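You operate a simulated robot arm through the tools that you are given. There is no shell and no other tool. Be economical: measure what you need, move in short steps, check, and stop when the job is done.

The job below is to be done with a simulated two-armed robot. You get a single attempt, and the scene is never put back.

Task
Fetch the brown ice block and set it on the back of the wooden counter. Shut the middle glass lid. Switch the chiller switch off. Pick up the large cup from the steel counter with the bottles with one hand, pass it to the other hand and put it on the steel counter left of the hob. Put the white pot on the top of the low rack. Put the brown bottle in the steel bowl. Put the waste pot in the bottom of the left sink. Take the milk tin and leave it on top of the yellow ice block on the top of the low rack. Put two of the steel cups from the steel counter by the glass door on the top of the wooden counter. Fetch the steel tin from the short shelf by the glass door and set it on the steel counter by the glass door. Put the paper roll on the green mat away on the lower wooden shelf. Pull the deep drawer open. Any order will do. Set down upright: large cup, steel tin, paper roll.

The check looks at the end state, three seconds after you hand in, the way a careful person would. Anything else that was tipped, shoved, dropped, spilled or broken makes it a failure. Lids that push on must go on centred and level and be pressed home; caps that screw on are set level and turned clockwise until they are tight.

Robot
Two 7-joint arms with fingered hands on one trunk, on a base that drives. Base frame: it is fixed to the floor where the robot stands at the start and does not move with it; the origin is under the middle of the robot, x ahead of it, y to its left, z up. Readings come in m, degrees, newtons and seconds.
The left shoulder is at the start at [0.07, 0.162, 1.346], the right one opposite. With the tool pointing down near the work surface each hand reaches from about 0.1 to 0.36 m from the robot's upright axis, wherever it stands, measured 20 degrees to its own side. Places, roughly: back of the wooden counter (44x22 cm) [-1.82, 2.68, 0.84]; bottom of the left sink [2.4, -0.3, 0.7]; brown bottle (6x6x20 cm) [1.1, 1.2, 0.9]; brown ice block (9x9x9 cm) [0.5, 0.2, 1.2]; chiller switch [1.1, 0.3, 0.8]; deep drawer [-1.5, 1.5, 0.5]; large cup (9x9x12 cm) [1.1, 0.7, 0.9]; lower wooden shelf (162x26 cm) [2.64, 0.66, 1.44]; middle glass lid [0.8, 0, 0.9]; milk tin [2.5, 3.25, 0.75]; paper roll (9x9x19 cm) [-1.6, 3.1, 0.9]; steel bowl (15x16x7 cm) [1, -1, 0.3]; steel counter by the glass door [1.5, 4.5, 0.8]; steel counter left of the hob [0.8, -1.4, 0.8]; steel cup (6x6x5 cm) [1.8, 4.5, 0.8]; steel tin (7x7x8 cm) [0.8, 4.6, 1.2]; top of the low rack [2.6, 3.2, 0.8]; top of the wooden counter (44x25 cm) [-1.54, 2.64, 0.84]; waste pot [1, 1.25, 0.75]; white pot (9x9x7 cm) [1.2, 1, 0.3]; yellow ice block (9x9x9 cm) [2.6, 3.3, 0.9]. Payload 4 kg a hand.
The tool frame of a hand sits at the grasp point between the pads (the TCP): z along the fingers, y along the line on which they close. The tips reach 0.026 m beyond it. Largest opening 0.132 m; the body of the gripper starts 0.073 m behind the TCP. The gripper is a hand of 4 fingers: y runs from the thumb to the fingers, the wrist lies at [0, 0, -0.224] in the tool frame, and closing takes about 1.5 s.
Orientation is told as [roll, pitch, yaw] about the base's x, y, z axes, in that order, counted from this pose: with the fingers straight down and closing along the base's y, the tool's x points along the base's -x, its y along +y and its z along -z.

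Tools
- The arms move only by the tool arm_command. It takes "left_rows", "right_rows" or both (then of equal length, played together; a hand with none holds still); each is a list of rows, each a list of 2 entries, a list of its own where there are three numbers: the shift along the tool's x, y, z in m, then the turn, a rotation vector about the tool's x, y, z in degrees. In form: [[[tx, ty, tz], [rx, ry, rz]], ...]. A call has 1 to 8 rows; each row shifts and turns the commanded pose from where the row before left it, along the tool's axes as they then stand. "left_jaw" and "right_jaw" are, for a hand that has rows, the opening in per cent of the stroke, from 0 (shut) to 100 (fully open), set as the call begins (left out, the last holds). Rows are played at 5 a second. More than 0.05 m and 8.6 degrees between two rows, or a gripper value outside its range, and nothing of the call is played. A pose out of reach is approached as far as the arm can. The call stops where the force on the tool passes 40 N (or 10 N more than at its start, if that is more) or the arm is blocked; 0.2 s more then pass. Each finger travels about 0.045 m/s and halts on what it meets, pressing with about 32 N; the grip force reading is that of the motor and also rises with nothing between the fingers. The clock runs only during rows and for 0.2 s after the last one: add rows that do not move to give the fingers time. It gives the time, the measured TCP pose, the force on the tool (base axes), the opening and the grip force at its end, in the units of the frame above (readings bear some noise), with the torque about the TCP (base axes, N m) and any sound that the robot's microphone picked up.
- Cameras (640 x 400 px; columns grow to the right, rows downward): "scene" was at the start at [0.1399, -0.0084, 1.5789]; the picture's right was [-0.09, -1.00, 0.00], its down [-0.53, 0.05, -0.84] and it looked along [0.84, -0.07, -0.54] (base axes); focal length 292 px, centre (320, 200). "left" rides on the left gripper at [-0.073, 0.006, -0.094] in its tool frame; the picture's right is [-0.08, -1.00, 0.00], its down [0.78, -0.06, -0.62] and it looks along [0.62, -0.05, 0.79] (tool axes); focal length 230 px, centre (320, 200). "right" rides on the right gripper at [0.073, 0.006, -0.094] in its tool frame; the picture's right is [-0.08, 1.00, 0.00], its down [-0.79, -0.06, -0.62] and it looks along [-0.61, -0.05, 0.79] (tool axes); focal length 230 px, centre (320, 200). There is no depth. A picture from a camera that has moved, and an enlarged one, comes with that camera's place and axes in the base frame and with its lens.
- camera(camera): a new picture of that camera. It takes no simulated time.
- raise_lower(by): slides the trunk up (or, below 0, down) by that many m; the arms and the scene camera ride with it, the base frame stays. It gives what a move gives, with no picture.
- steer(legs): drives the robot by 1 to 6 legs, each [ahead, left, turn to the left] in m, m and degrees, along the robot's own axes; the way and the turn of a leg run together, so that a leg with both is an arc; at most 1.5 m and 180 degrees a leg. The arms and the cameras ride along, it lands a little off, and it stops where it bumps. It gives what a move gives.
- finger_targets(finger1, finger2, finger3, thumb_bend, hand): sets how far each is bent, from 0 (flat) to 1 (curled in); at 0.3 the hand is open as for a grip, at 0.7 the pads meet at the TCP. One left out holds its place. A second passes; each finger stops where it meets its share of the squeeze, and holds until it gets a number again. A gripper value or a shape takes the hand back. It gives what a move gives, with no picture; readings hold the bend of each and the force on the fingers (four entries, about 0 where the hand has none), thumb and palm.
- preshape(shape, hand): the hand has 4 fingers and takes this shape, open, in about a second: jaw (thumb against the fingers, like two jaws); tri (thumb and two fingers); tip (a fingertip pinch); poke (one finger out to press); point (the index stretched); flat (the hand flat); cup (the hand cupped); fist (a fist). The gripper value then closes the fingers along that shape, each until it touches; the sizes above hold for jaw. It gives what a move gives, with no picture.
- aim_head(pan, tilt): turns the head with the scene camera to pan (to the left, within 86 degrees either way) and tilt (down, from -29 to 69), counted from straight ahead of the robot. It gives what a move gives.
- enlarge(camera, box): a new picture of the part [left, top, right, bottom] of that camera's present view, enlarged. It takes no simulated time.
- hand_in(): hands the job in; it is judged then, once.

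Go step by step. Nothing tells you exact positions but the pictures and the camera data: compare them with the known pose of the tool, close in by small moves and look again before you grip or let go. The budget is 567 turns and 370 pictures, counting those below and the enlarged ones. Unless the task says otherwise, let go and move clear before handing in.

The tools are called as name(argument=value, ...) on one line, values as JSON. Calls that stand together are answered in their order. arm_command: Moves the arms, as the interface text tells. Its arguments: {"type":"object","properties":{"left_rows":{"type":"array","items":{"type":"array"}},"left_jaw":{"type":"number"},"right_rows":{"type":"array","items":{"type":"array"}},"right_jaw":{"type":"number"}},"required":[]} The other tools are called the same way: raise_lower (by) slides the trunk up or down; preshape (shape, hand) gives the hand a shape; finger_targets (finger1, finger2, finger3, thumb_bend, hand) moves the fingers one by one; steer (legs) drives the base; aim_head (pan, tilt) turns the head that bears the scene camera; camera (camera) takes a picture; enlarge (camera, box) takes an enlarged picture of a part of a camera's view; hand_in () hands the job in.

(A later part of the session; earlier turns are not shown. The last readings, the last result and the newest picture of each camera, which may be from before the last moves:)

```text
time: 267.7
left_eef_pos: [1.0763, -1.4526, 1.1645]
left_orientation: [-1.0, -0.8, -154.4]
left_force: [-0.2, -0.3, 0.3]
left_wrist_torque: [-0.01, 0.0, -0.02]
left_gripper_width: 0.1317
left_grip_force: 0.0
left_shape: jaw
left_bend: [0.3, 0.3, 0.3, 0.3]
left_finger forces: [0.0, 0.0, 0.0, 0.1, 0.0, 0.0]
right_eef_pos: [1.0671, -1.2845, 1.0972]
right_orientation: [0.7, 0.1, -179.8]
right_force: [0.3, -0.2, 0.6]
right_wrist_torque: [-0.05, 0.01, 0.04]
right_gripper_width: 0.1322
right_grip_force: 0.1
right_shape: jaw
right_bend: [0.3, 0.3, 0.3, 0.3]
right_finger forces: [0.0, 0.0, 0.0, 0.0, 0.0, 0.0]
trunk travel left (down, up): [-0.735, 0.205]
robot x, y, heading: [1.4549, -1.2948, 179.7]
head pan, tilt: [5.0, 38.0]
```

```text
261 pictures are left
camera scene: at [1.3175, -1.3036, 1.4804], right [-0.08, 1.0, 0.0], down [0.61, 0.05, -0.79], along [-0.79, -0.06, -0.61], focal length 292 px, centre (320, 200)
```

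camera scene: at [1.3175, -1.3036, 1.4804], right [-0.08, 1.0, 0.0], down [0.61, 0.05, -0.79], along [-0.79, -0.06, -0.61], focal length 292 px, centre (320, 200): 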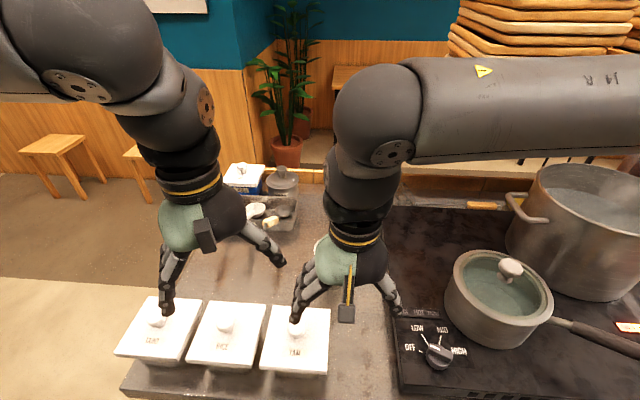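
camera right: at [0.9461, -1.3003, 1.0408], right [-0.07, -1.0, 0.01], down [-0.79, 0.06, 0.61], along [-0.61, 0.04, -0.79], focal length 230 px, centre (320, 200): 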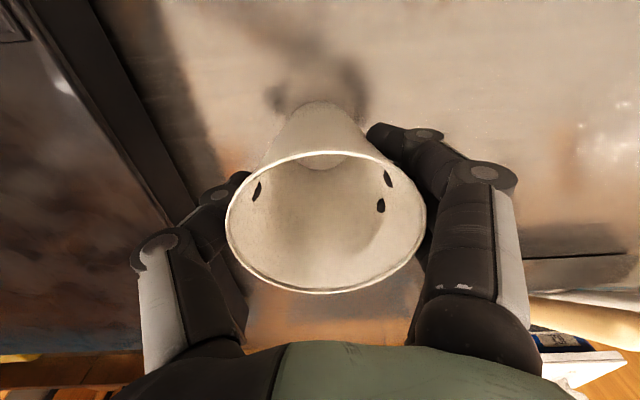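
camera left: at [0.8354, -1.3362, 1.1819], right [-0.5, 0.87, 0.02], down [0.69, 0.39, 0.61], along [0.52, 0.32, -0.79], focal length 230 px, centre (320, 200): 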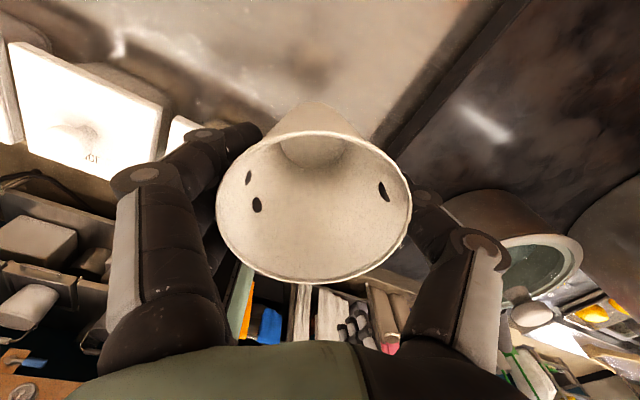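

Raising and backing away to verify the cup and see the lower shelf with the steel bowl.

raise_lower(by=0.2)

steer(legs=[[-0.35, 0, 0], [0, -0.4, 0]])

camera(camera="scene")

```text
time: 269.9
left_eef_pos: [1.0752, -1.4534, 1.3637]
left_orientation: [-1.0, -0.7, -154.4]
left_force: [0.1, -0.8, 0.3]
left_wrist_torque: [0.04, 0.02, -0.01]
left_gripper_width: 0.1318
left_grip_force: 0.0
left_shape: jaw
left_bend: [0.3, 0.3, 0.3, 0.3]
left_finger forces: [0.1, 0.0, 0.0, 0.1, 0.0, 0.0]
right_eef_pos: [1.0666, -1.2858, 1.2955]
right_orientation: [0.6, 0.2, -179.6]
right_force: [0.8, 0.6, 0.0]
right_wrist_torque: [0.0, 0.03, -0.04]
right_gripper_width: 0.1318
right_grip_force: 0.2
right_shape: jaw
right_bend: [0.3, 0.3, 0.3, 0.3]
right_finger forces: [0.0, 0.0, 0.0, 0.0, 0.0, 0.0]
trunk travel left (down, up): [-0.935, 0.005]
robot x, y, heading: [1.4535, -1.3008, 179.8]
head pan, tilt: [5.0, 38.0]
```

```text
time: 274.2
left_eef_pos: [1.4291, -1.0632, 1.3638]
left_orientation: [-1.0, -0.7, -154.5]
left_force: [0.1, -0.4, -0.1]
left_wrist_torque: [0.0, 0.01, 0.01]
left_gripper_width: 0.1318
left_grip_force: 0.0
left_shape: jaw
left_bend: [0.3, 0.3, 0.3, 0.3]
left_finger forces: [0.0, 0.0, 0.0, 0.0, 0.1, 0.1]
right_eef_pos: [1.422, -0.8948, 1.2969]
right_orientation: [0.5, 0.2, -179.6]
right_force: [0.4, -1.1, 0.1]
right_wrist_torque: [0.03, 0.0, 0.01]
right_gripper_width: 0.132
right_grip_force: 0.1
right_shape: jaw
right_bend: [0.3, 0.3, 0.3, 0.3]
right_finger forces: [0.0, 0.0, 0.0, 0.0, 0.0, 0.1]
trunk travel left (down, up): [-0.935, 0.005]
robot x, y, heading: [1.8069, -0.9087, 179.8]
head pan, tilt: [5.0, 38.0]
```

```text
260 pictures are left
camera scene: at [1.6711, -0.915, 1.6802], right [-0.08, 1.0, 0.0], down [0.61, 0.05, -0.79], along [-0.79, -0.06, -0.62], focal length 292 px, centre (320, 200)
```

scene: 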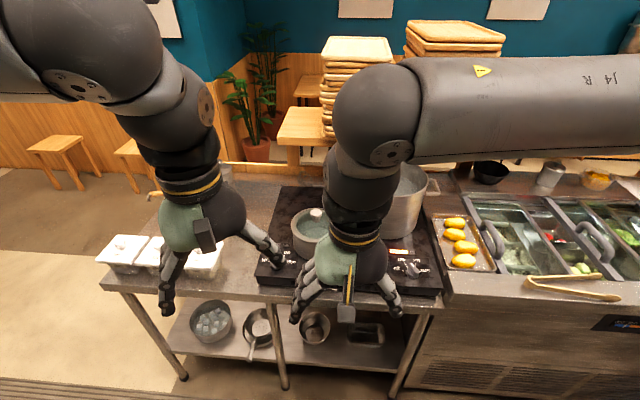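

arm_command(left_rows=[[[0.02, 0.04, 0], [0, 0, 0]], [[0.02, 0.04, 0], [0, 0, 0]], [[0.02, 0.04, 0], [0, 0, 0]], [[0.0, 0.04, 0], [0, 0, 0]], [[0.0, 0.04, 0], [0, 0, 0]], [[0, 0, 0], [0, 0, 0]]], right_rows=[[[0, -0.045, 0], [0, 0, 0]], [[0, -0.045, 0], [0, 0, 0]], [[0, -0.045, 0], [0, 0, 0]], [[0, -0.045, 0], [0, 0, 0]], [[0, -0.045, 0], [0, 0, 0]], [[0, -0.045, 0], [0, 0, 0]]])

camera(camera="scene")

```text
time: 275.6
left_eef_pos: [1.5002, -1.1374, 1.38]
left_orientation: [-1.0, -0.7, -154.5]
left_force: [0.6, 0.8, -0.9]
left_wrist_torque: [0.01, -0.01, 0.04]
left_gripper_width: 0.1321
left_grip_force: 0.1
left_shape: jaw
left_bend: [0.3, 0.3, 0.3, 0.3]
left_finger forces: [0.0, 0.1, 0.0, 0.0, 0.1, 0.1]
left hand out of reach, approached as far as the arm can: row 2, 3, 4, 5
right_eef_pos: [1.4189, -0.6214, 1.2967]
right_orientation: [0.8, 0.1, -179.5]
right_force: [0.2, 1.0, 0.6]
right_wrist_torque: [-0.02, 0.03, -0.01]
right_gripper_width: 0.1319
right_grip_force: 0.0
right_shape: jaw
right_bend: [0.3, 0.3, 0.3, 0.3]
right_finger forces: [0.0, 0.1, 0.0, 0.0, 0.0, 0.0]
trunk travel left (down, up): [-0.935, 0.005]
robot x, y, heading: [1.8066, -0.9078, 179.4]
head pan, tilt: [5.0, 38.0]
```

```text
259 pictures are left
camera scene: at [1.6737, -0.9097, 1.6805], right [-0.08, 1.0, 0.0], down [0.61, 0.05, -0.79], along [-0.79, -0.06, -0.61], focal length 292 px, centre (320, 200)
```

scene: 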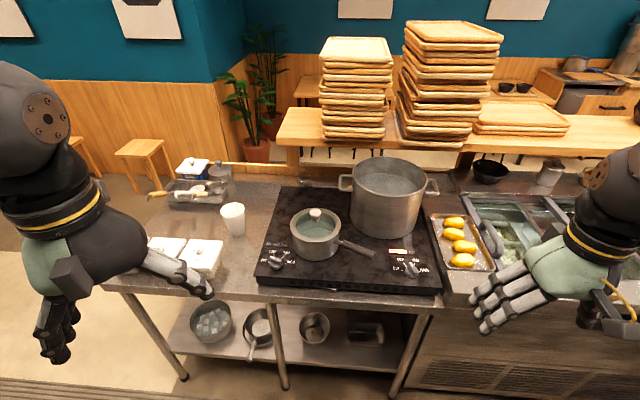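

The cup stands upright left of the hob. The steel bowl is on the lower shelf at about (0.93, −0.99). Now I'll go back for the brown bottle, rotating the right hand on the way so it fits between its neighbours.

steer(legs=[[0, -1.0, 0], [0, -0.93, 0]])

arm_command(right_rows=[[[0, 0.03, 0], [0, 0, 8.3]], [[0, 0.03, 0], [0, 0, 8.3]], [[0, 0, 0], [0, 0, 8.3]], [[0, 0, 0], [0, 0, 8.3]], [[0, 0, 0], [0, 0, 8.3]], [[0, 0, 0], [0, 0, 8.3]]])

aim_head(pan=-5, tilt=40)

camera(camera="scene")

```text
time: 285.1
left_eef_pos: [1.5015, 0.7516, 1.3777]
left_orientation: [-0.9, -0.7, -152.7]
left_force: [-0.2, 0.2, 0.5]
left_wrist_torque: [0.02, 0.03, 0.03]
left_gripper_width: 0.1321
left_grip_force: 0.0
left_shape: jaw
left_bend: [0.3, 0.3, 0.3, 0.3]
left_finger forces: [0.0, 0.0, 0.0, 0.0, 0.0, 0.0]
right_eef_pos: [1.4033, 1.2637, 1.2958]
right_orientation: [0.6, 0.2, -177.9]
right_force: [-0.2, -0.2, -0.1]
right_wrist_torque: [0.02, 0.02, -0.01]
right_gripper_width: 0.1321
right_grip_force: 0.1
right_shape: jaw
right_bend: [0.3, 0.3, 0.3, 0.3]
right_finger forces: [0.1, 0.0, 0.0, 0.0, 0.1, 0.0]
trunk travel left (down, up): [-0.935, 0.005]
robot x, y, heading: [1.8052, 1.0004, -178.9]
head pan, tilt: [5.0, 38.0]
```

```text
time: 286.5
left_eef_pos: [1.5006, 0.7517, 1.3781]
left_orientation: [-1.1, -0.6, -152.7]
left_force: [0.5, -1.2, -0.4]
left_wrist_torque: [0.01, -0.03, 0.01]
left_gripper_width: 0.1321
left_grip_force: 0.0
left_shape: jaw
left_bend: [0.3, 0.3, 0.3, 0.3]
left_finger forces: [0.1, 0.1, 0.0, 0.0, 0.1, 0.1]
right_eef_pos: [1.401, 1.2048, 1.2964]
right_orientation: [0.3, 0.6, 132.3]
right_force: [-0.2, 0.6, -0.1]
right_wrist_torque: [0.0, 0.0, -0.01]
right_gripper_width: 0.1323
right_grip_force: 0.1
right_shape: jaw
right_bend: [0.3, 0.3, 0.3, 0.3]
right_finger forces: [0.1, 0.0, 0.0, 0.0, 0.0, 0.0]
trunk travel left (down, up): [-0.935, 0.005]
robot x, y, heading: [1.8028, 0.9952, -178.7]
head pan, tilt: [5.0, 38.0]
```

```text
time: 287.3
left_eef_pos: [1.5001, 0.7523, 1.3792]
left_orientation: [-1.0, -0.6, -152.7]
left_force: [-0.4, -0.2, 0.5]
left_wrist_torque: [-0.01, 0.01, 0.03]
left_gripper_width: 0.1319
left_grip_force: 0.2
left_shape: jaw
left_bend: [0.3, 0.3, 0.3, 0.3]
left_finger forces: [0.1, 0.0, 0.1, 0.1, 0.0, 0.2]
right_eef_pos: [1.4006, 1.2065, 1.2953]
right_orientation: [0.2, 0.6, 132.2]
right_force: [-0.4, -0.8, 0.6]
right_wrist_torque: [-0.01, 0.0, 0.04]
right_gripper_width: 0.1319
right_grip_force: 0.1
right_shape: jaw
right_bend: [0.3, 0.3, 0.3, 0.3]
right_finger forces: [0.0, 0.0, 0.1, 0.0, 0.0, 0.0]
trunk travel left (down, up): [-0.935, 0.005]
robot x, y, heading: [1.8002, 0.9957, -178.6]
head pan, tilt: [-5.0, 40.0]
```

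```text
258 pictures are left
camera scene: at [1.6671, 0.9995, 1.6773], right [0.06, 1.0, 0.0], down [0.64, -0.04, -0.77], along [-0.76, 0.05, -0.64], focal length 292 px, centre (320, 200)
```

scene: 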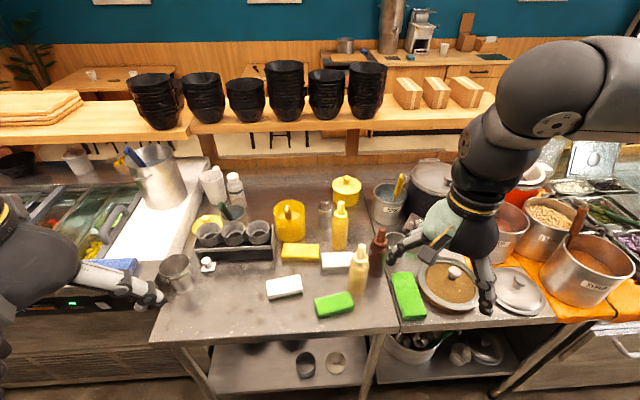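

steer(legs=[[0.2, 0, -1.4]])

raise_lower(by=-0.13)

camera(camera="right")

camera(camera="scene")

```text
time: 288.9
left_eef_pos: [1.3039, 0.7552, 1.3793]
left_orientation: [-1.1, -1.0, -153.9]
left_force: [-0.1, -0.2, -0.3]
left_wrist_torque: [-0.06, 0.06, 0.03]
left_gripper_width: 0.1321
left_grip_force: 0.0
left_shape: jaw
left_bend: [0.3, 0.3, 0.3, 0.3]
left_finger forces: [0.0, 0.2, 0.0, 0.0, 0.1, 0.1]
right_eef_pos: [1.2116, 1.2103, 1.298]
right_orientation: [0.6, 0.6, 131.2]
right_force: [0.8, 0.5, 0.2]
right_wrist_torque: [0.01, 0.02, 0.0]
right_gripper_width: 0.1319
right_grip_force: 0.1
right_shape: jaw
right_bend: [0.3, 0.3, 0.3, 0.3]
right_finger forces: [0.1, 0.1, 0.0, 0.2, 0.1, 0.1]
trunk travel left (down, up): [-0.935, 0.005]
robot x, y, heading: [1.6065, 0.9965, -179.6]
head pan, tilt: [-5.0, 40.0]
```

```text
time: 290.4
left_eef_pos: [1.2999, 0.755, 1.2485]
left_orientation: [-1.1, -0.7, -153.8]
left_force: [0.3, -0.2, 0.3]
left_wrist_torque: [0.03, 0.01, 0.0]
left_gripper_width: 0.1321
left_grip_force: 0.0
left_shape: jaw
left_bend: [0.3, 0.3, 0.3, 0.3]
left_finger forces: [0.0, 0.0, 0.0, 0.0, 0.0, 0.1]
right_eef_pos: [1.2056, 1.2109, 1.1662]
right_orientation: [0.3, 0.6, 131.3]
right_force: [0.7, -0.3, 1.0]
right_wrist_torque: [0.0, 0.05, 0.02]
right_gripper_width: 0.1319
right_grip_force: 0.0
right_shape: jaw
right_bend: [0.3, 0.3, 0.3, 0.3]
right_finger forces: [0.1, 0.0, 0.0, 0.1, 0.0, 0.0]
trunk travel left (down, up): [-0.805, 0.135]
robot x, y, heading: [1.6048, 0.9933, -179.9]
head pan, tilt: [-5.0, 40.0]
```

```text
257 pictures are left
camera right: at [1.2502, 1.1537, 1.2606], right [-0.8, -0.6, 0.0], down [-0.47, 0.64, 0.61], along [-0.37, 0.48, -0.79], focal length 230 px, centre (320, 200)
```

right: 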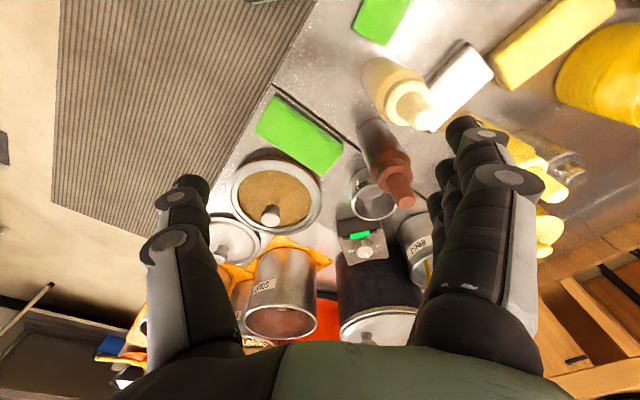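

```text
256 pictures are left
camera scene: at [1.4692, 0.9991, 1.5473], right [0.08, 1.0, 0.0], down [0.64, -0.05, -0.77], along [-0.76, 0.06, -0.64], focal length 292 px, centre (320, 200)
```

scene: 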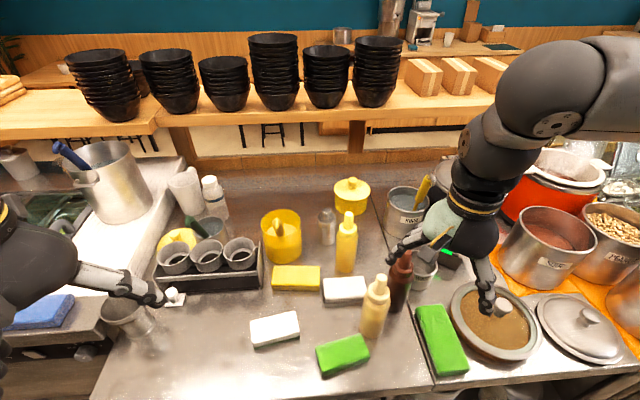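

Bottle at about (1.073, 1.215). Moving over it.

arm_command(right_rows=[[[-0.0296, 0.0317, 0], [0, 0, 0]], [[-0.0296, 0.0317, 0], [0, 0, 0]], [[-0.0296, 0.0317, 0], [0, 0, 0]], [[0, 0, 0], [0, 0, 0]]])

camera(camera="right")

camera(camera="scene")

```text
time: 291.4
left_eef_pos: [1.2992, 0.755, 1.2493]
left_orientation: [-1.1, -0.8, -153.8]
left_force: [0.7, 0.1, 0.4]
left_wrist_torque: [-0.02, -0.02, -0.01]
left_gripper_width: 0.1322
left_grip_force: 0.0
left_shape: jaw
left_bend: [0.3, 0.3, 0.3, 0.3]
left_finger forces: [0.1, 0.1, 0.1, 0.1, 0.0, 0.0]
right_eef_pos: [1.0762, 1.2131, 1.1648]
right_orientation: [0.3, 0.5, 131.2]
right_force: [-0.1, -0.3, 0.4]
right_wrist_torque: [-0.01, 0.01, -0.04]
right_gripper_width: 0.1321
right_grip_force: 0.1
right_shape: jaw
right_bend: [0.3, 0.3, 0.3, 0.3]
right_finger forces: [0.0, 0.0, 0.1, 0.1, 0.0, 0.0]
trunk travel left (down, up): [-0.805, 0.135]
robot x, y, heading: [1.6062, 0.9917, -179.6]
head pan, tilt: [-5.0, 40.0]
```

```text
255 pictures are left
camera right: at [1.12, 1.1561, 1.2595], right [-0.8, -0.6, 0.0], down [-0.47, 0.64, 0.61], along [-0.37, 0.48, -0.79], focal length 230 px, centre (320, 200)
```

right: 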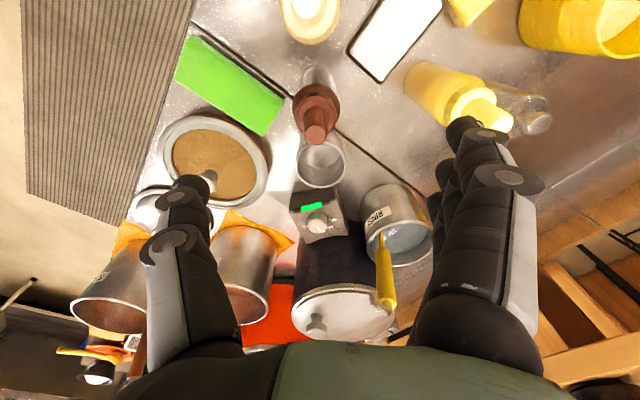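

```text
254 pictures are left
camera scene: at [1.47, 0.9993, 1.5473], right [0.08, 1.0, 0.0], down [0.64, -0.05, -0.77], along [-0.76, 0.06, -0.64], focal length 292 px, centre (320, 200)
```

scene: 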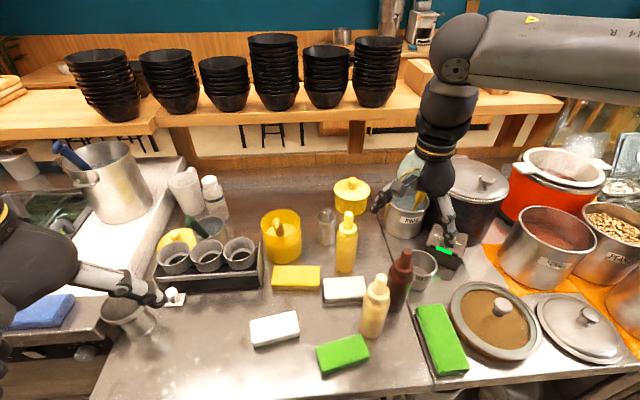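

enlarge(camera="scene", box=[340, 230, 460, 340])

```text
3.64 times, centred on (400, 285) of scene
camera zoom: at [1.47, 0.9993, 1.5473], right [0.08, 1.0, 0.0], down [0.64, -0.05, -0.77], along [-0.76, 0.06, -0.64], focal length 1062 px, centre (29, -109)
```

zoom: 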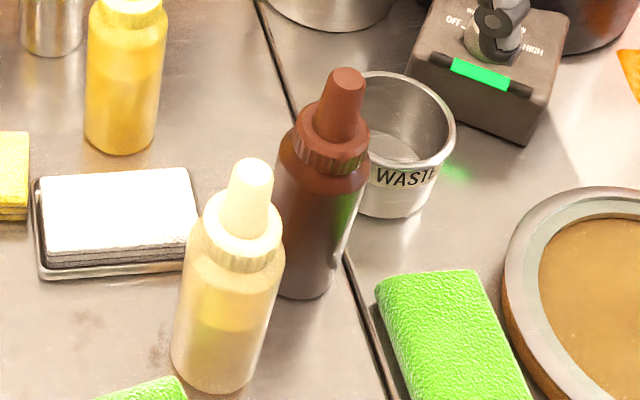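

The fingertips will grip the collar. Descending carefully.

arm_command(right_rows=[[[0, -0.002, 0.045], [0, 0, 0]], [[0, 0, 0.045], [0, 0, 0]], [[0, 0, 0.045], [0, 0, 0]], [[0, 0, 0.035], [0, 0, 0]], [[0, 0, 0], [0, 0, 0]]])

camera(camera="right")

enlarge(camera="scene", box=[320, 170, 480, 330])

```text
time: 292.6
left_eef_pos: [1.298, 0.7554, 1.2498]
left_orientation: [-1.0, -0.7, -153.7]
left_force: [0.8, 0.2, 0.7]
left_wrist_torque: [0.02, 0.01, -0.05]
left_gripper_width: 0.1319
left_grip_force: 0.0
left_shape: jaw
left_bend: [0.3, 0.3, 0.3, 0.3]
left_finger forces: [0.0, 0.0, 0.0, 0.0, 0.0, 0.1]
right_eef_pos: [1.0845, 1.2147, 0.9967]
right_orientation: [0.3, 0.7, 131.2]
right_force: [0.2, 0.4, 0.2]
right_wrist_torque: [-0.01, -0.01, 0.02]
right_gripper_width: 0.1321
right_grip_force: 0.1
right_shape: jaw
right_bend: [0.3, 0.3, 0.3, 0.3]
right_finger forces: [0.1, 0.0, 0.0, 0.0, 0.0, 0.0]
trunk travel left (down, up): [-0.805, 0.135]
robot x, y, heading: [1.6045, 0.989, -179.8]
head pan, tilt: [-5.0, 40.0]
```

```text
252 pictures are left
camera right: at [1.1269, 1.1573, 1.0899], right [-0.8, -0.6, 0.01], down [-0.47, 0.64, 0.61], along [-0.37, 0.48, -0.79], focal length 230 px, centre (320, 200)
```

right: 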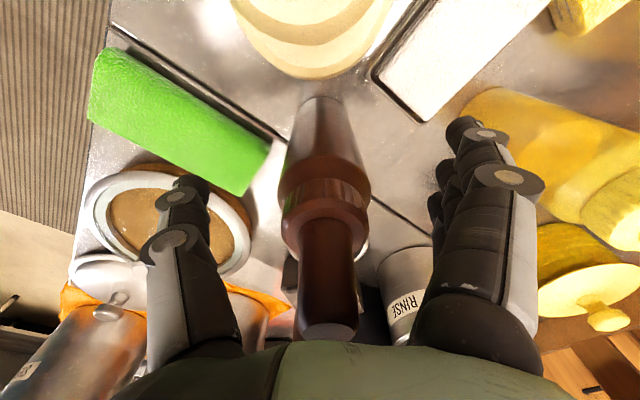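

```text
2.50 times, centred on (400, 250) of scene
camera zoom: at [1.4701, 0.999, 1.5473], right [0.08, 1.0, 0.0], down [0.64, -0.05, -0.77], along [-0.76, 0.06, -0.64], focal length 730 px, centre (120, 75)
```

zoom: 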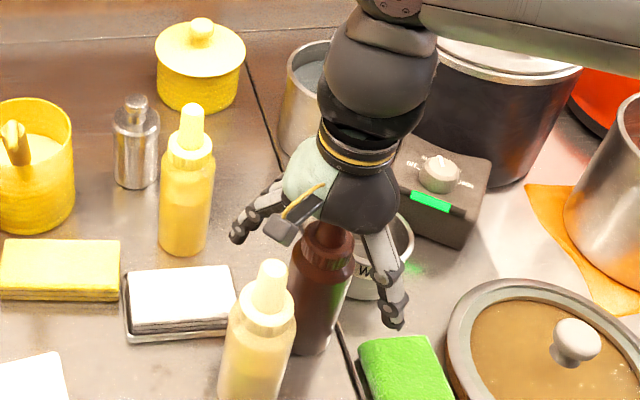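

The collar is level with the TCP. Lower 4 mm and close.

arm_command(right_rows=[[[0, 0.002, 0.004], [0, 0, 0]], [[0, 0, 0], [0, 0, 0]], [[0, 0, 0], [0, 0, 0]], [[0, 0, 0], [0, 0, 0]], [[0, 0, 0], [0, 0, 0]], [[0, 0, 0], [0, 0, 0]], [[0, 0, 0], [0, 0, 0]], [[0, 0, 0], [0, 0, 0]]], right_jaw=10)

camera(camera="right")

```text
time: 294.4
left_eef_pos: [1.2985, 0.755, 1.249]
left_orientation: [-1.1, -0.7, -153.8]
left_force: [-0.1, 0.0, -0.6]
left_wrist_torque: [0.05, 0.0, 0.01]
left_gripper_width: 0.132
left_grip_force: 0.0
left_shape: jaw
left_bend: [0.3, 0.3, 0.3, 0.3]
left_finger forces: [0.1, 0.0, 0.0, 0.0, 0.0, 0.1]
right_eef_pos: [1.0808, 1.2131, 0.9907]
right_orientation: [0.3, 0.6, 131.3]
right_force: [0.3, 0.9, 0.1]
right_wrist_torque: [0.04, 0.06, 0.0]
right_gripper_width: 0.0377
right_grip_force: 14.1
right_shape: jaw
right_bend: [0.64, 0.73, 0.73, 0.7]
right_finger forces: [1.0, 4.8, 5.1, 0.1, 10.2, 0.1]
trunk travel left (down, up): [-0.805, 0.135]
robot x, y, heading: [1.6023, 0.9972, -179.7]
head pan, tilt: [-5.0, 40.0]
```

```text
250 pictures are left
camera right: at [1.1239, 1.1557, 1.0857], right [-0.8, -0.6, 0.0], down [-0.47, 0.64, 0.61], along [-0.37, 0.48, -0.79], focal length 230 px, centre (320, 200)
```

right: 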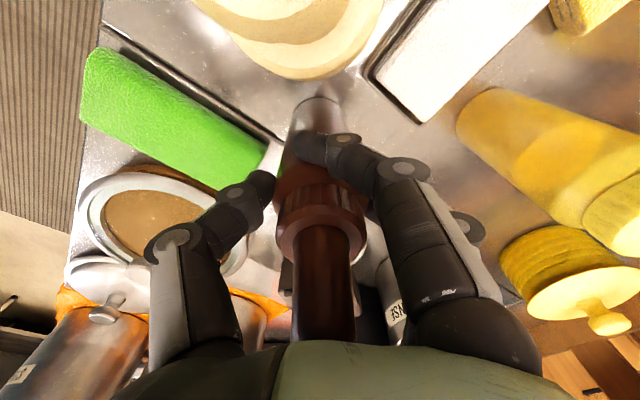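

Gripped below the collar. Lifting slightly to test.

arm_command(right_rows=[[[0, 0, 0], [0, 0, 0]], [[0, 0, 0], [0, 0, 0]], [[0, 0, -0.02], [0, 0, 0]], [[0, 0, -0.02], [0, 0, 0]], [[0, 0, 0], [0, 0, 0]]], right_jaw=0)

enlarge(camera="scene", box=[320, 170, 480, 330])

```text
time: 295.6
left_eef_pos: [1.299, 0.7549, 1.2483]
left_orientation: [-0.9, -0.5, -153.8]
left_force: [0.4, 1.1, -0.2]
left_wrist_torque: [0.0, 0.0, -0.01]
left_gripper_width: 0.1319
left_grip_force: 0.0
left_shape: jaw
left_bend: [0.3, 0.3, 0.3, 0.3]
left_finger forces: [0.1, 0.1, 0.0, 0.1, 0.1, 0.0]
right_eef_pos: [1.0774, 1.2149, 1.0304]
right_orientation: [0.2, 0.7, 131.2]
right_force: [0.4, 0.6, -3.6]
right_wrist_torque: [-0.07, -0.03, 0.03]
right_gripper_width: 0.0353
right_grip_force: 31.8
right_shape: jaw
right_bend: [0.69, 0.73, 0.73, 0.7]
right_finger forces: [0.0, 13.1, 13.9, 0.1, 25.2, 0.0]
trunk travel left (down, up): [-0.805, 0.135]
robot x, y, heading: [1.6028, 0.9937, -179.9]
head pan, tilt: [-5.0, 40.0]
```

```text
2.50 times, centred on (400, 250) of scene
camera zoom: at [1.4686, 0.9995, 1.5472], right [0.08, 1.0, 0.0], down [0.64, -0.05, -0.77], along [-0.76, 0.06, -0.64], focal length 730 px, centre (120, 75)
```

zoom: 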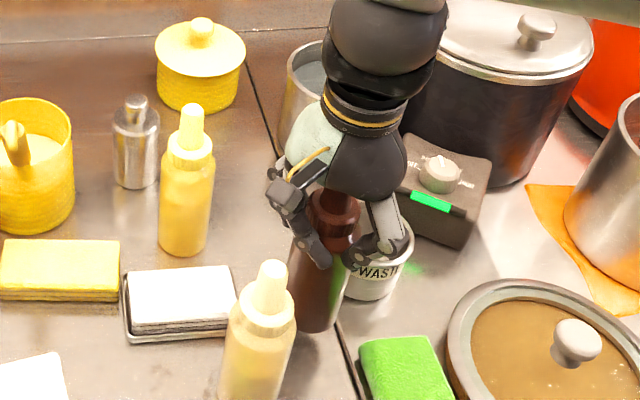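

Good lift. Raising it clear, then shifting to a free spot on the same counter to regrasp it sideways.

raise_lower(by=0.13)

arm_command(right_rows=[[[0, 0, -0.04], [0, 0, 0]], [[0, 0, -0.04], [0, 0, 0]], [[0, 0, 0], [0, 0, 0]]])

steer(legs=[[-0.09, 0, 0], [0, 0.38, 0]])

camera(camera="scene")

```text
time: 297.2
left_eef_pos: [1.2992, 0.7555, 1.379]
left_orientation: [-1.0, -0.6, -153.9]
left_force: [-0.6, 0.3, 0.2]
left_wrist_torque: [0.02, 0.02, 0.0]
left_gripper_width: 0.1321
left_grip_force: 0.0
left_shape: jaw
left_bend: [0.3, 0.3, 0.3, 0.3]
left_finger forces: [0.0, 0.1, 0.1, 0.0, 0.1, 0.0]
right_eef_pos: [1.0787, 1.2132, 1.1605]
right_orientation: [0.3, 0.7, 131.2]
right_force: [0.5, 0.1, -2.7]
right_wrist_torque: [-0.05, -0.02, 0.02]
right_gripper_width: 0.0354
right_grip_force: 31.9
right_shape: jaw
right_bend: [0.69, 0.73, 0.73, 0.7]
right_finger forces: [0.0, 13.1, 13.9, 0.0, 25.2, 0.1]
trunk travel left (down, up): [-0.935, 0.005]
robot x, y, heading: [1.6027, 0.9908, -179.8]
head pan, tilt: [-5.0, 40.0]
```

```text
time: 298.0
left_eef_pos: [1.2981, 0.7551, 1.3792]
left_orientation: [-0.9, -0.6, -153.8]
left_force: [0.2, -0.3, -0.2]
left_wrist_torque: [0.0, 0.02, 0.02]
left_gripper_width: 0.1323
left_grip_force: 0.0
left_shape: jaw
left_bend: [0.3, 0.3, 0.3, 0.3]
left_finger forces: [0.0, 0.0, 0.0, 0.0, 0.1, 0.0]
right_eef_pos: [1.0788, 1.2162, 1.2422]
right_orientation: [0.4, 0.7, 131.3]
right_force: [-0.5, -0.7, -3.8]
right_wrist_torque: [-0.01, -0.04, 0.03]
right_gripper_width: 0.0355
right_grip_force: 31.9
right_shape: jaw
right_bend: [0.69, 0.73, 0.73, 0.7]
right_finger forces: [0.0, 13.1, 13.9, 0.1, 25.2, 0.0]
trunk travel left (down, up): [-0.935, 0.005]
robot x, y, heading: [1.602, 0.9949, -180.0]
head pan, tilt: [-5.0, 40.0]
```

```text
time: 301.1
left_eef_pos: [1.3896, 0.3781, 1.3799]
left_orientation: [-0.7, -0.7, -153.8]
left_force: [0.0, -0.3, 0.3]
left_wrist_torque: [0.0, -0.01, 0.0]
left_gripper_width: 0.1321
left_grip_force: 0.0
left_shape: jaw
left_bend: [0.3, 0.3, 0.3, 0.3]
left_finger forces: [0.0, 0.0, 0.1, 0.0, 0.1, 0.1]
right_eef_pos: [1.1699, 0.838, 1.24]
right_orientation: [0.3, 0.8, 131.0]
right_force: [-0.2, 0.6, -4.3]
right_wrist_torque: [-0.05, -0.05, -0.03]
right_gripper_width: 0.0353
right_grip_force: 32.2
right_shape: jaw
right_bend: [0.69, 0.73, 0.73, 0.7]
right_finger forces: [0.0, 13.1, 14.0, 0.0, 25.3, 0.0]
trunk travel left (down, up): [-0.935, 0.005]
robot x, y, heading: [1.6957, 0.6146, -179.6]
head pan, tilt: [-5.0, 40.0]
```

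```text
248 pictures are left
camera scene: at [1.5598, 0.623, 1.6771], right [0.08, 1.0, 0.0], down [0.64, -0.06, -0.77], along [-0.76, 0.06, -0.64], focal length 292 px, centre (320, 200)
```

scene: 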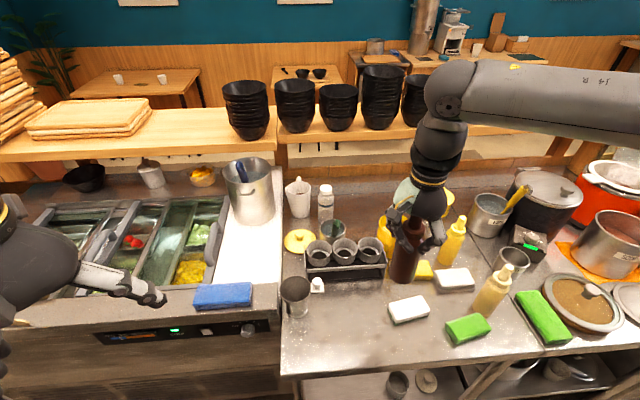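

steer(legs=[[0, 0.05, 0]])

raise_lower(by=-0.235)

arm_command(right_rows=[[[0, 0, 0.008], [0, 0, 0]], [[0, 0, 0.005], [0, 0, 0]], [[0, 0, 0.003], [0, 0, 0]], [[0, 0, 0], [0, 0, 0]]])

camera(camera="scene")

```text
time: 302.0
left_eef_pos: [1.3903, 0.3392, 1.3806]
left_orientation: [-0.5, -0.9, -154.0]
left_force: [0.1, 0.5, 0.9]
left_wrist_torque: [-0.1, 0.01, -0.02]
left_gripper_width: 0.132
left_grip_force: 0.1
left_shape: jaw
left_bend: [0.3, 0.3, 0.3, 0.3]
left_finger forces: [0.0, 0.0, 0.0, 0.1, 0.0, 0.0]
right_eef_pos: [1.1714, 0.7985, 1.2387]
right_orientation: [0.7, 1.0, 131.0]
right_force: [-0.1, 1.2, -3.4]
right_wrist_torque: [-0.11, -0.04, -0.01]
right_gripper_width: 0.035
right_grip_force: 31.2
right_shape: jaw
right_bend: [0.69, 0.73, 0.73, 0.7]
right_finger forces: [0.1, 13.0, 13.8, 0.1, 25.2, 0.0]
trunk travel left (down, up): [-0.935, 0.005]
robot x, y, heading: [1.6969, 0.5623, -180.1]
head pan, tilt: [-5.0, 40.0]
```

```text
time: 304.5
left_eef_pos: [1.3904, 0.3276, 1.1448]
left_orientation: [-1.0, -0.6, -154.0]
left_force: [-0.8, 0.2, 0.8]
left_wrist_torque: [0.04, 0.01, 0.04]
left_gripper_width: 0.1321
left_grip_force: 0.1
left_shape: jaw
left_bend: [0.3, 0.3, 0.3, 0.3]
left_finger forces: [0.1, 0.0, 0.0, 0.0, 0.0, 0.0]
right_eef_pos: [1.1699, 0.7894, 1.005]
right_orientation: [0.3, 0.7, 131.0]
right_force: [0.0, -0.5, -2.8]
right_wrist_torque: [-0.06, -0.01, 0.0]
right_gripper_width: 0.0355
right_grip_force: 32.1
right_shape: jaw
right_bend: [0.69, 0.73, 0.73, 0.7]
right_finger forces: [0.1, 13.2, 13.9, 0.0, 25.1, 0.0]
trunk travel left (down, up): [-0.7, 0.24]
robot x, y, heading: [1.7009, 0.5652, -180.0]
head pan, tilt: [-5.0, 40.0]
```

```text
time: 305.5
left_eef_pos: [1.3906, 0.3282, 1.144]
left_orientation: [-1.0, -0.7, -154.0]
left_force: [-0.6, 0.3, 1.6]
left_wrist_torque: [0.01, -0.01, -0.02]
left_gripper_width: 0.1317
left_grip_force: 0.0
left_shape: jaw
left_bend: [0.3, 0.3, 0.3, 0.3]
left_finger forces: [0.0, 0.0, 0.0, 0.0, 0.0, 0.0]
right_eef_pos: [1.1717, 0.788, 0.9916]
right_orientation: [0.4, 0.4, 131.0]
right_force: [2.7, 0.8, 9.0]
right_wrist_torque: [0.02, 0.05, -0.01]
right_gripper_width: 0.0356
right_grip_force: 31.3
right_shape: jaw
right_bend: [0.69, 0.73, 0.73, 0.71]
right_finger forces: [0.0, 13.4, 14.2, 0.0, 28.1, 0.1]
trunk travel left (down, up): [-0.7, 0.24]
robot x, y, heading: [1.6972, 0.5695, -180.0]
head pan, tilt: [-5.0, 40.0]
```

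```text
247 pictures are left
camera scene: at [1.5629, 0.5713, 1.4426], right [0.08, 1.0, 0.0], down [0.64, -0.05, -0.77], along [-0.76, 0.07, -0.64], focal length 292 px, centre (320, 200)
```

scene: 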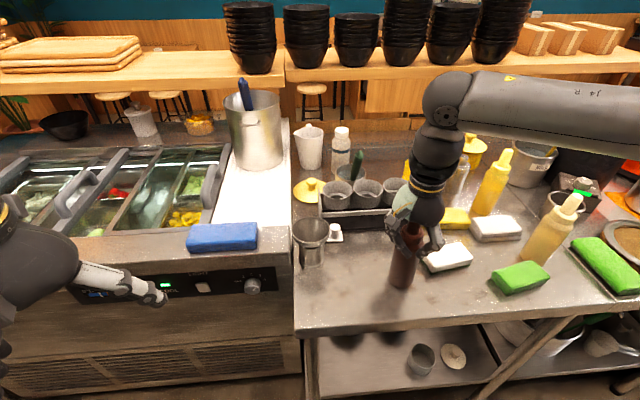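

Down. Releasing and withdrawing the right hand upward, while the left turns to point forward.

arm_command(right_rows=[[[0, 0, -0.002], [0, 0, 0]], [[0, 0, 0], [0, 0, 0]], [[0, 0, 0], [0, 0, 0]], [[0, 0, 0], [0, 0, 0]], [[0, 0, 0], [0, 0, 0]], [[0, 0, 0], [0, 0, 0]], [[0, 0, 0], [0, 0, 0]]], right_jaw=100)

arm_command(right_rows=[[[0, 0, -0.03], [0, 0, 0]], [[0, 0, -0.045], [0, 0, 0]], [[0, 0, -0.045], [0, 0, 0]], [[0, 0, -0.045], [0, 0, 0]], [[0, -0.04, 0], [0, 0, 0]], [[0, -0.04, 0], [0, 0, 0]], [[0, -0.04, 0], [0, 0, 0]], [[0, -0.04, 0], [0, 0, 0]]], left_rows=[[[0, 0, 0], [0, 0, 8.6]], [[0, 0, 0], [0, 0, 8.6]], [[0, 0, 0], [0, 0, 8.6]], [[0, 0, 0], [0, -8.5, 0]], [[0, 0, 0], [0, -8.5, 0]], [[0, 0, 0], [0, -8.5, 0]], [[0, 0, 0], [0, -8.5, 0]], [[0, 0, 0], [0, -8.5, 0]]])

arm_command(left_rows=[[[0, 0, 0], [0, -8.5, 0]], [[0, 0, 0], [0, -8.5, 0]], [[0, 0, 0], [0, -8.5, 0]], [[0, 0, 0], [0, -8.5, 0]], [[0, 0, 0], [0, 0, 0]]])

camera(camera="scene")

```text
time: 307.1
left_eef_pos: [1.3901, 0.3283, 1.1434]
left_orientation: [-1.1, -0.7, -154.0]
left_force: [0.1, 0.4, -0.1]
left_wrist_torque: [0.03, 0.02, -0.01]
left_gripper_width: 0.132
left_grip_force: 0.0
left_shape: jaw
left_bend: [0.3, 0.3, 0.3, 0.3]
left_finger forces: [0.0, 0.0, 0.0, 0.1, 0.0, 0.0]
right_eef_pos: [1.1714, 0.7897, 0.9923]
right_orientation: [0.3, 0.6, 131.0]
right_force: [-1.2, 0.1, 1.2]
right_wrist_torque: [0.0, -0.02, -0.02]
right_gripper_width: 0.1322
right_grip_force: 0.0
right_shape: jaw
right_bend: [0.3, 0.3, 0.3, 0.3]
right_finger forces: [0.0, 0.0, 0.1, 0.0, 0.1, 0.0]
trunk travel left (down, up): [-0.7, 0.24]
robot x, y, heading: [1.7002, 0.5679, -179.9]
head pan, tilt: [-5.0, 40.0]
```

```text
time: 308.9
left_eef_pos: [1.2991, 0.3245, 1.2703]
left_orientation: [-0.8, -43.7, -179.2]
left_force: [-0.6, -0.4, 0.3]
left_wrist_torque: [-0.04, -0.01, 0.0]
left_gripper_width: 0.1317
left_grip_force: 0.1
left_shape: jaw
left_bend: [0.3, 0.3, 0.3, 0.3]
left_finger forces: [0.0, 0.0, 0.1, 0.0, 0.0, 0.1]
left hand out of reach, approached as far as the arm can: row 4, 5, 6, 7, 8
right_eef_pos: [1.2928, 0.8977, 1.1554]
right_orientation: [0.4, 0.7, 131.1]
right_force: [-0.1, 0.2, -0.2]
right_wrist_torque: [-0.04, 0.01, -0.01]
right_gripper_width: 0.132
right_grip_force: 0.0
right_shape: jaw
right_bend: [0.3, 0.3, 0.3, 0.3]
right_finger forces: [0.0, 0.0, 0.0, 0.0, 0.1, 0.0]
trunk travel left (down, up): [-0.7, 0.24]
robot x, y, heading: [1.7003, 0.5648, -179.6]
head pan, tilt: [-5.0, 40.0]
```

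```text
time: 310.1
left_eef_pos: [1.218, 0.2818, 1.3645]
left_orientation: [-2.5, -77.6, -177.3]
left_force: [0.0, 0.3, -0.2]
left_wrist_torque: [0.0, 0.0, 0.03]
left_gripper_width: 0.1322
left_grip_force: 0.0
left_shape: jaw
left_bend: [0.3, 0.3, 0.3, 0.3]
left_finger forces: [0.1, 0.0, 0.0, 0.1, 0.0, 0.0]
left hand out of reach, approached as far as the arm can: row 1, 2, 3, 4
right_eef_pos: [1.2907, 0.8976, 1.1553]
right_orientation: [0.3, 0.6, 131.1]
right_force: [0.4, -0.4, -0.4]
right_wrist_torque: [-0.01, -0.02, -0.01]
right_gripper_width: 0.132
right_grip_force: 0.0
right_shape: jaw
right_bend: [0.3, 0.3, 0.3, 0.3]
right_finger forces: [0.0, 0.0, 0.1, 0.0, 0.0, 0.1]
trunk travel left (down, up): [-0.7, 0.24]
robot x, y, heading: [1.6955, 0.5646, -179.6]
head pan, tilt: [-5.0, 40.0]
```

```text
246 pictures are left
camera scene: at [1.5622, 0.5722, 1.4423], right [0.08, 1.0, 0.0], down [0.64, -0.05, -0.77], along [-0.76, 0.06, -0.64], focal length 292 px, centre (320, 200)
```

scene: 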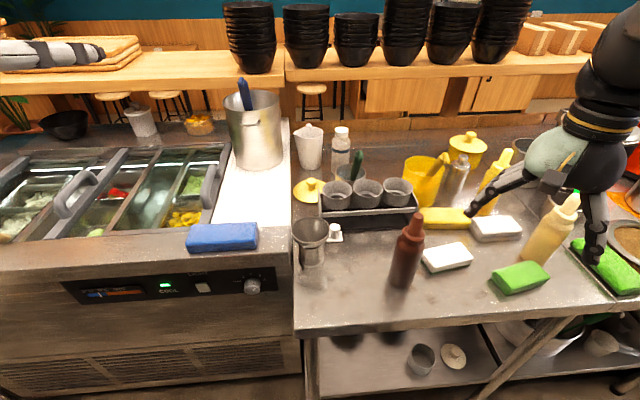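

The bottle stands alone now. Lowering the left hand (pointing forward) by arm, then I'll align.

arm_command(left_rows=[[[0.044, 0, 0.0097], [0, 0, 0]], [[0.044, 0, 0.0097], [0, 0, 0]], [[0.044, 0, 0.0097], [0, 0, 0]], [[0.044, 0, 0.0097], [0, 0, 0]], [[0.044, 0, 0.0097], [0, 0, 0]], [[0.044, 0, 0.0097], [0, 0, 0]], [[0.044, 0, 0.0097], [0, 0, 0]], [[0.044, 0, 0.0097], [0, 0, 0]]], right_rows=[[[0, 0, -0.02], [0, 0, 0]], [[0, -0.03, -0.02], [0, 0, 0]], [[0, -0.03, 0], [0, 0, 0]], [[0, -0.03, 0], [0, 0, 0]], [[0, 0, 0], [0, 0, 0]], [[0, 0, 0], [0, 0, 0]], [[0, 0, 0], [0, 0, 0]], [[0, 0, 0], [0, 0, 0]]])

steer(legs=[[0, -0.45, 0]])

camera(camera="left")

camera(camera="scene")

```text
time: 311.9
left_eef_pos: [1.1434, 0.2418, 1.1211]
left_orientation: [-2.0, -77.1, -174.5]
left_force: [-0.1, -0.1, 0.7]
left_wrist_torque: [-0.02, -0.02, -0.01]
left_gripper_width: 0.1321
left_grip_force: 0.0
left_shape: jaw
left_bend: [0.3, 0.3, 0.3, 0.3]
left_finger forces: [0.1, 0.0, 0.0, 0.1, 0.0, 0.0]
left hand out of reach, approached as far as the arm can: row 1, 2, 3, 4, 5, 6, 7, 8
right_eef_pos: [1.3045, 0.9099, 1.159]
right_orientation: [0.3, 0.6, 131.0]
right_force: [-0.7, -0.2, -0.5]
right_wrist_torque: [0.03, 0.04, 0.0]
right_gripper_width: 0.1321
right_grip_force: 0.1
right_shape: jaw
right_bend: [0.3, 0.3, 0.3, 0.3]
right_finger forces: [0.0, 0.0, 0.0, 0.0, 0.0, 0.0]
right hand out of reach, approached as far as the arm can: row 2, 3, 4
trunk travel left (down, up): [-0.7, 0.24]
robot x, y, heading: [1.6956, 0.5673, -179.8]
head pan, tilt: [-5.0, 40.0]
```

```text
time: 314.6
left_eef_pos: [1.1412, 0.6992, 1.1191]
left_orientation: [-2.4, -77.0, -174.9]
left_force: [0.0, -0.1, 0.2]
left_wrist_torque: [0.03, 0.02, -0.02]
left_gripper_width: 0.1319
left_grip_force: 0.1
left_shape: jaw
left_bend: [0.3, 0.3, 0.3, 0.3]
left_finger forces: [0.1, 0.1, 0.0, 0.0, 0.0, 0.0]
right_eef_pos: [1.3077, 1.3648, 1.1597]
right_orientation: [0.1, 0.6, 130.5]
right_force: [-0.7, -0.2, -0.5]
right_wrist_torque: [-0.04, -0.02, 0.02]
right_gripper_width: 0.1319
right_grip_force: 0.0
right_shape: jaw
right_bend: [0.3, 0.3, 0.3, 0.3]
right_finger forces: [0.1, 0.0, 0.1, 0.0, 0.0, 0.0]
trunk travel left (down, up): [-0.7, 0.24]
robot x, y, heading: [1.6967, 1.0187, 179.2]
head pan, tilt: [-5.0, 40.0]
```

```text
245 pictures are left
camera left: at [1.2146, 0.6957, 1.2118], right [-0.07, 0.99, 0.08], down [0.77, 0.1, -0.62], along [-0.63, 0.02, -0.78], focal length 230 px, centre (320, 200)
```

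left: 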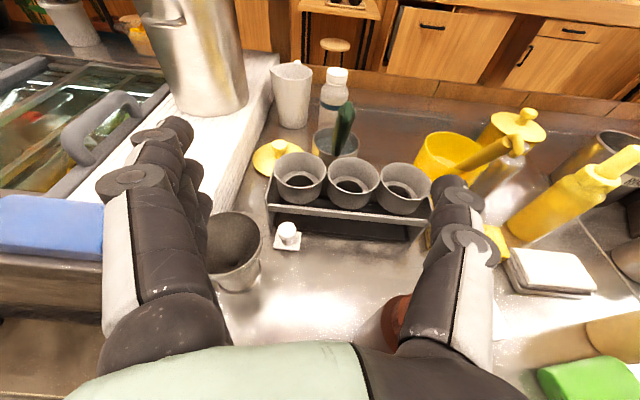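

```text
244 pictures are left
camera scene: at [1.5631, 1.0231, 1.4423], right [0.1, 1.0, 0.0], down [0.64, -0.06, -0.77], along [-0.76, 0.07, -0.64], focal length 292 px, centre (320, 200)
```

scene: 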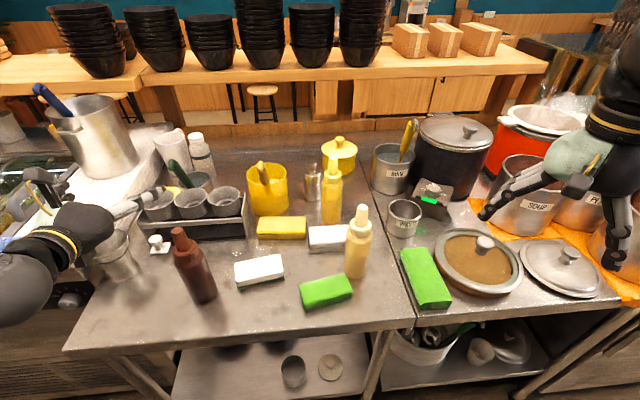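

Backing up and aligning laterally, then lowering to mid-bottle height.

steer(legs=[[-0.24, 0, 0], [0, -0.085, 0.8]])

raise_lower(by=-0.175)

camera(camera="left")

camera(camera="scene")

```text
time: 317.1
left_eef_pos: [1.3854, 0.7727, 1.121]
left_orientation: [-2.5, -76.9, -174.1]
left_force: [-0.2, 0.1, -0.7]
left_wrist_torque: [-0.01, -0.02, -0.01]
left_gripper_width: 0.1319
left_grip_force: 0.0
left_shape: jaw
left_bend: [0.3, 0.3, 0.3, 0.3]
left_finger forces: [0.1, 0.0, 0.0, 0.1, 0.0, 0.0]
right_eef_pos: [1.5461, 1.443, 1.1599]
right_orientation: [0.2, 0.5, 131.2]
right_force: [1.6, -0.6, 0.0]
right_wrist_torque: [-0.01, 0.03, 0.02]
right_gripper_width: 0.1316
right_grip_force: 0.1
right_shape: jaw
right_bend: [0.3, 0.3, 0.3, 0.3]
right_finger forces: [0.0, 0.1, 0.1, 0.0, 0.0, 0.0]
trunk travel left (down, up): [-0.7, 0.24]
robot x, y, heading: [1.941, 1.0964, -179.8]
head pan, tilt: [-5.0, 40.0]
```

```text
time: 319.0
left_eef_pos: [1.3851, 0.7751, 0.9451]
left_orientation: [-2.2, -76.9, -174.3]
left_force: [0.2, -0.7, -0.4]
left_wrist_torque: [0.05, 0.01, -0.01]
left_gripper_width: 0.1319
left_grip_force: 0.1
left_shape: jaw
left_bend: [0.3, 0.3, 0.3, 0.3]
left_finger forces: [0.0, 0.1, 0.0, 0.1, 0.1, 0.0]
right_eef_pos: [1.5463, 1.4422, 0.9839]
right_orientation: [0.3, 0.6, 131.2]
right_force: [-0.2, 0.3, -0.1]
right_wrist_torque: [0.0, 0.0, -0.02]
right_gripper_width: 0.1319
right_grip_force: 0.0
right_shape: jaw
right_bend: [0.3, 0.3, 0.3, 0.3]
right_finger forces: [0.0, 0.0, 0.1, 0.0, 0.0, 0.1]
trunk travel left (down, up): [-0.525, 0.415]
robot x, y, heading: [1.9401, 1.0964, -179.8]
head pan, tilt: [-5.0, 40.0]
```

```text
243 pictures are left
camera left: at [1.4597, 0.7725, 1.0371], right [-0.08, 0.99, 0.08], down [0.77, 0.11, -0.62], along [-0.63, 0.02, -0.78], focal length 230 px, centre (320, 200)
```

left: 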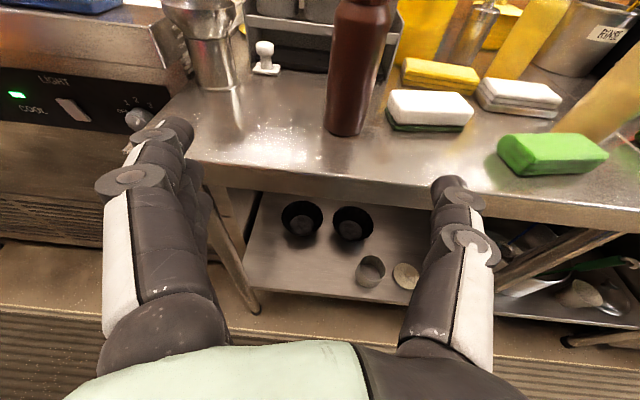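

```text
242 pictures are left
camera scene: at [1.8044, 1.1041, 1.2674], right [0.08, 1.0, 0.0], down [0.64, -0.05, -0.77], along [-0.76, 0.06, -0.64], focal length 292 px, centre (320, 200)
```

scene: 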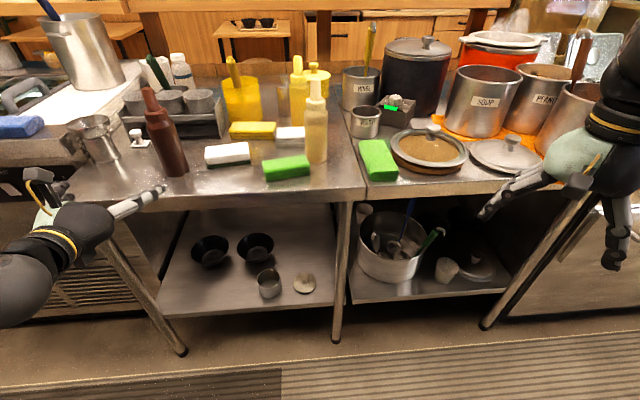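

Bottle at (1.165, 0.80). Shift right 2.5 cm and advance 16 cm.

steer(legs=[[0, -0.027, 0], [0.16, 0, 0]])

camera(camera="left")

```text
time: 320.9
left_eef_pos: [1.2291, 0.8019, 0.9459]
left_orientation: [-2.3, -77.0, -174.4]
left_force: [0.7, -0.6, -0.7]
left_wrist_torque: [-0.01, -0.01, 0.01]
left_gripper_width: 0.132
left_grip_force: 0.0
left_shape: jaw
left_bend: [0.3, 0.3, 0.3, 0.3]
left_finger forces: [0.1, 0.0, 0.0, 0.0, 0.0, 0.0]
right_eef_pos: [1.3913, 1.4708, 0.9835]
right_orientation: [0.2, 0.6, 131.1]
right_force: [-0.1, -0.1, 0.7]
right_wrist_torque: [0.0, 0.0, -0.01]
right_gripper_width: 0.132
right_grip_force: 0.0
right_shape: jaw
right_bend: [0.3, 0.3, 0.3, 0.3]
right_finger forces: [0.0, 0.1, 0.1, 0.0, 0.1, 0.0]
trunk travel left (down, up): [-0.525, 0.415]
robot x, y, heading: [1.7837, 1.1229, -179.9]
head pan, tilt: [-5.0, 40.0]
```

```text
241 pictures are left
camera left: at [1.3039, 0.8004, 1.0366], right [-0.08, 0.99, 0.08], down [0.77, 0.11, -0.62], along [-0.63, 0.02, -0.78], focal length 230 px, centre (320, 200)
```

left: 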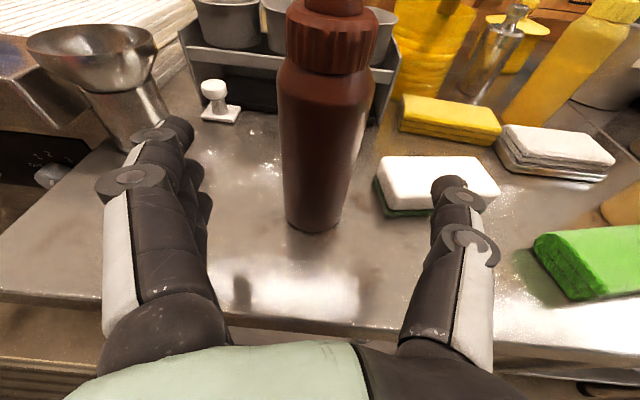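

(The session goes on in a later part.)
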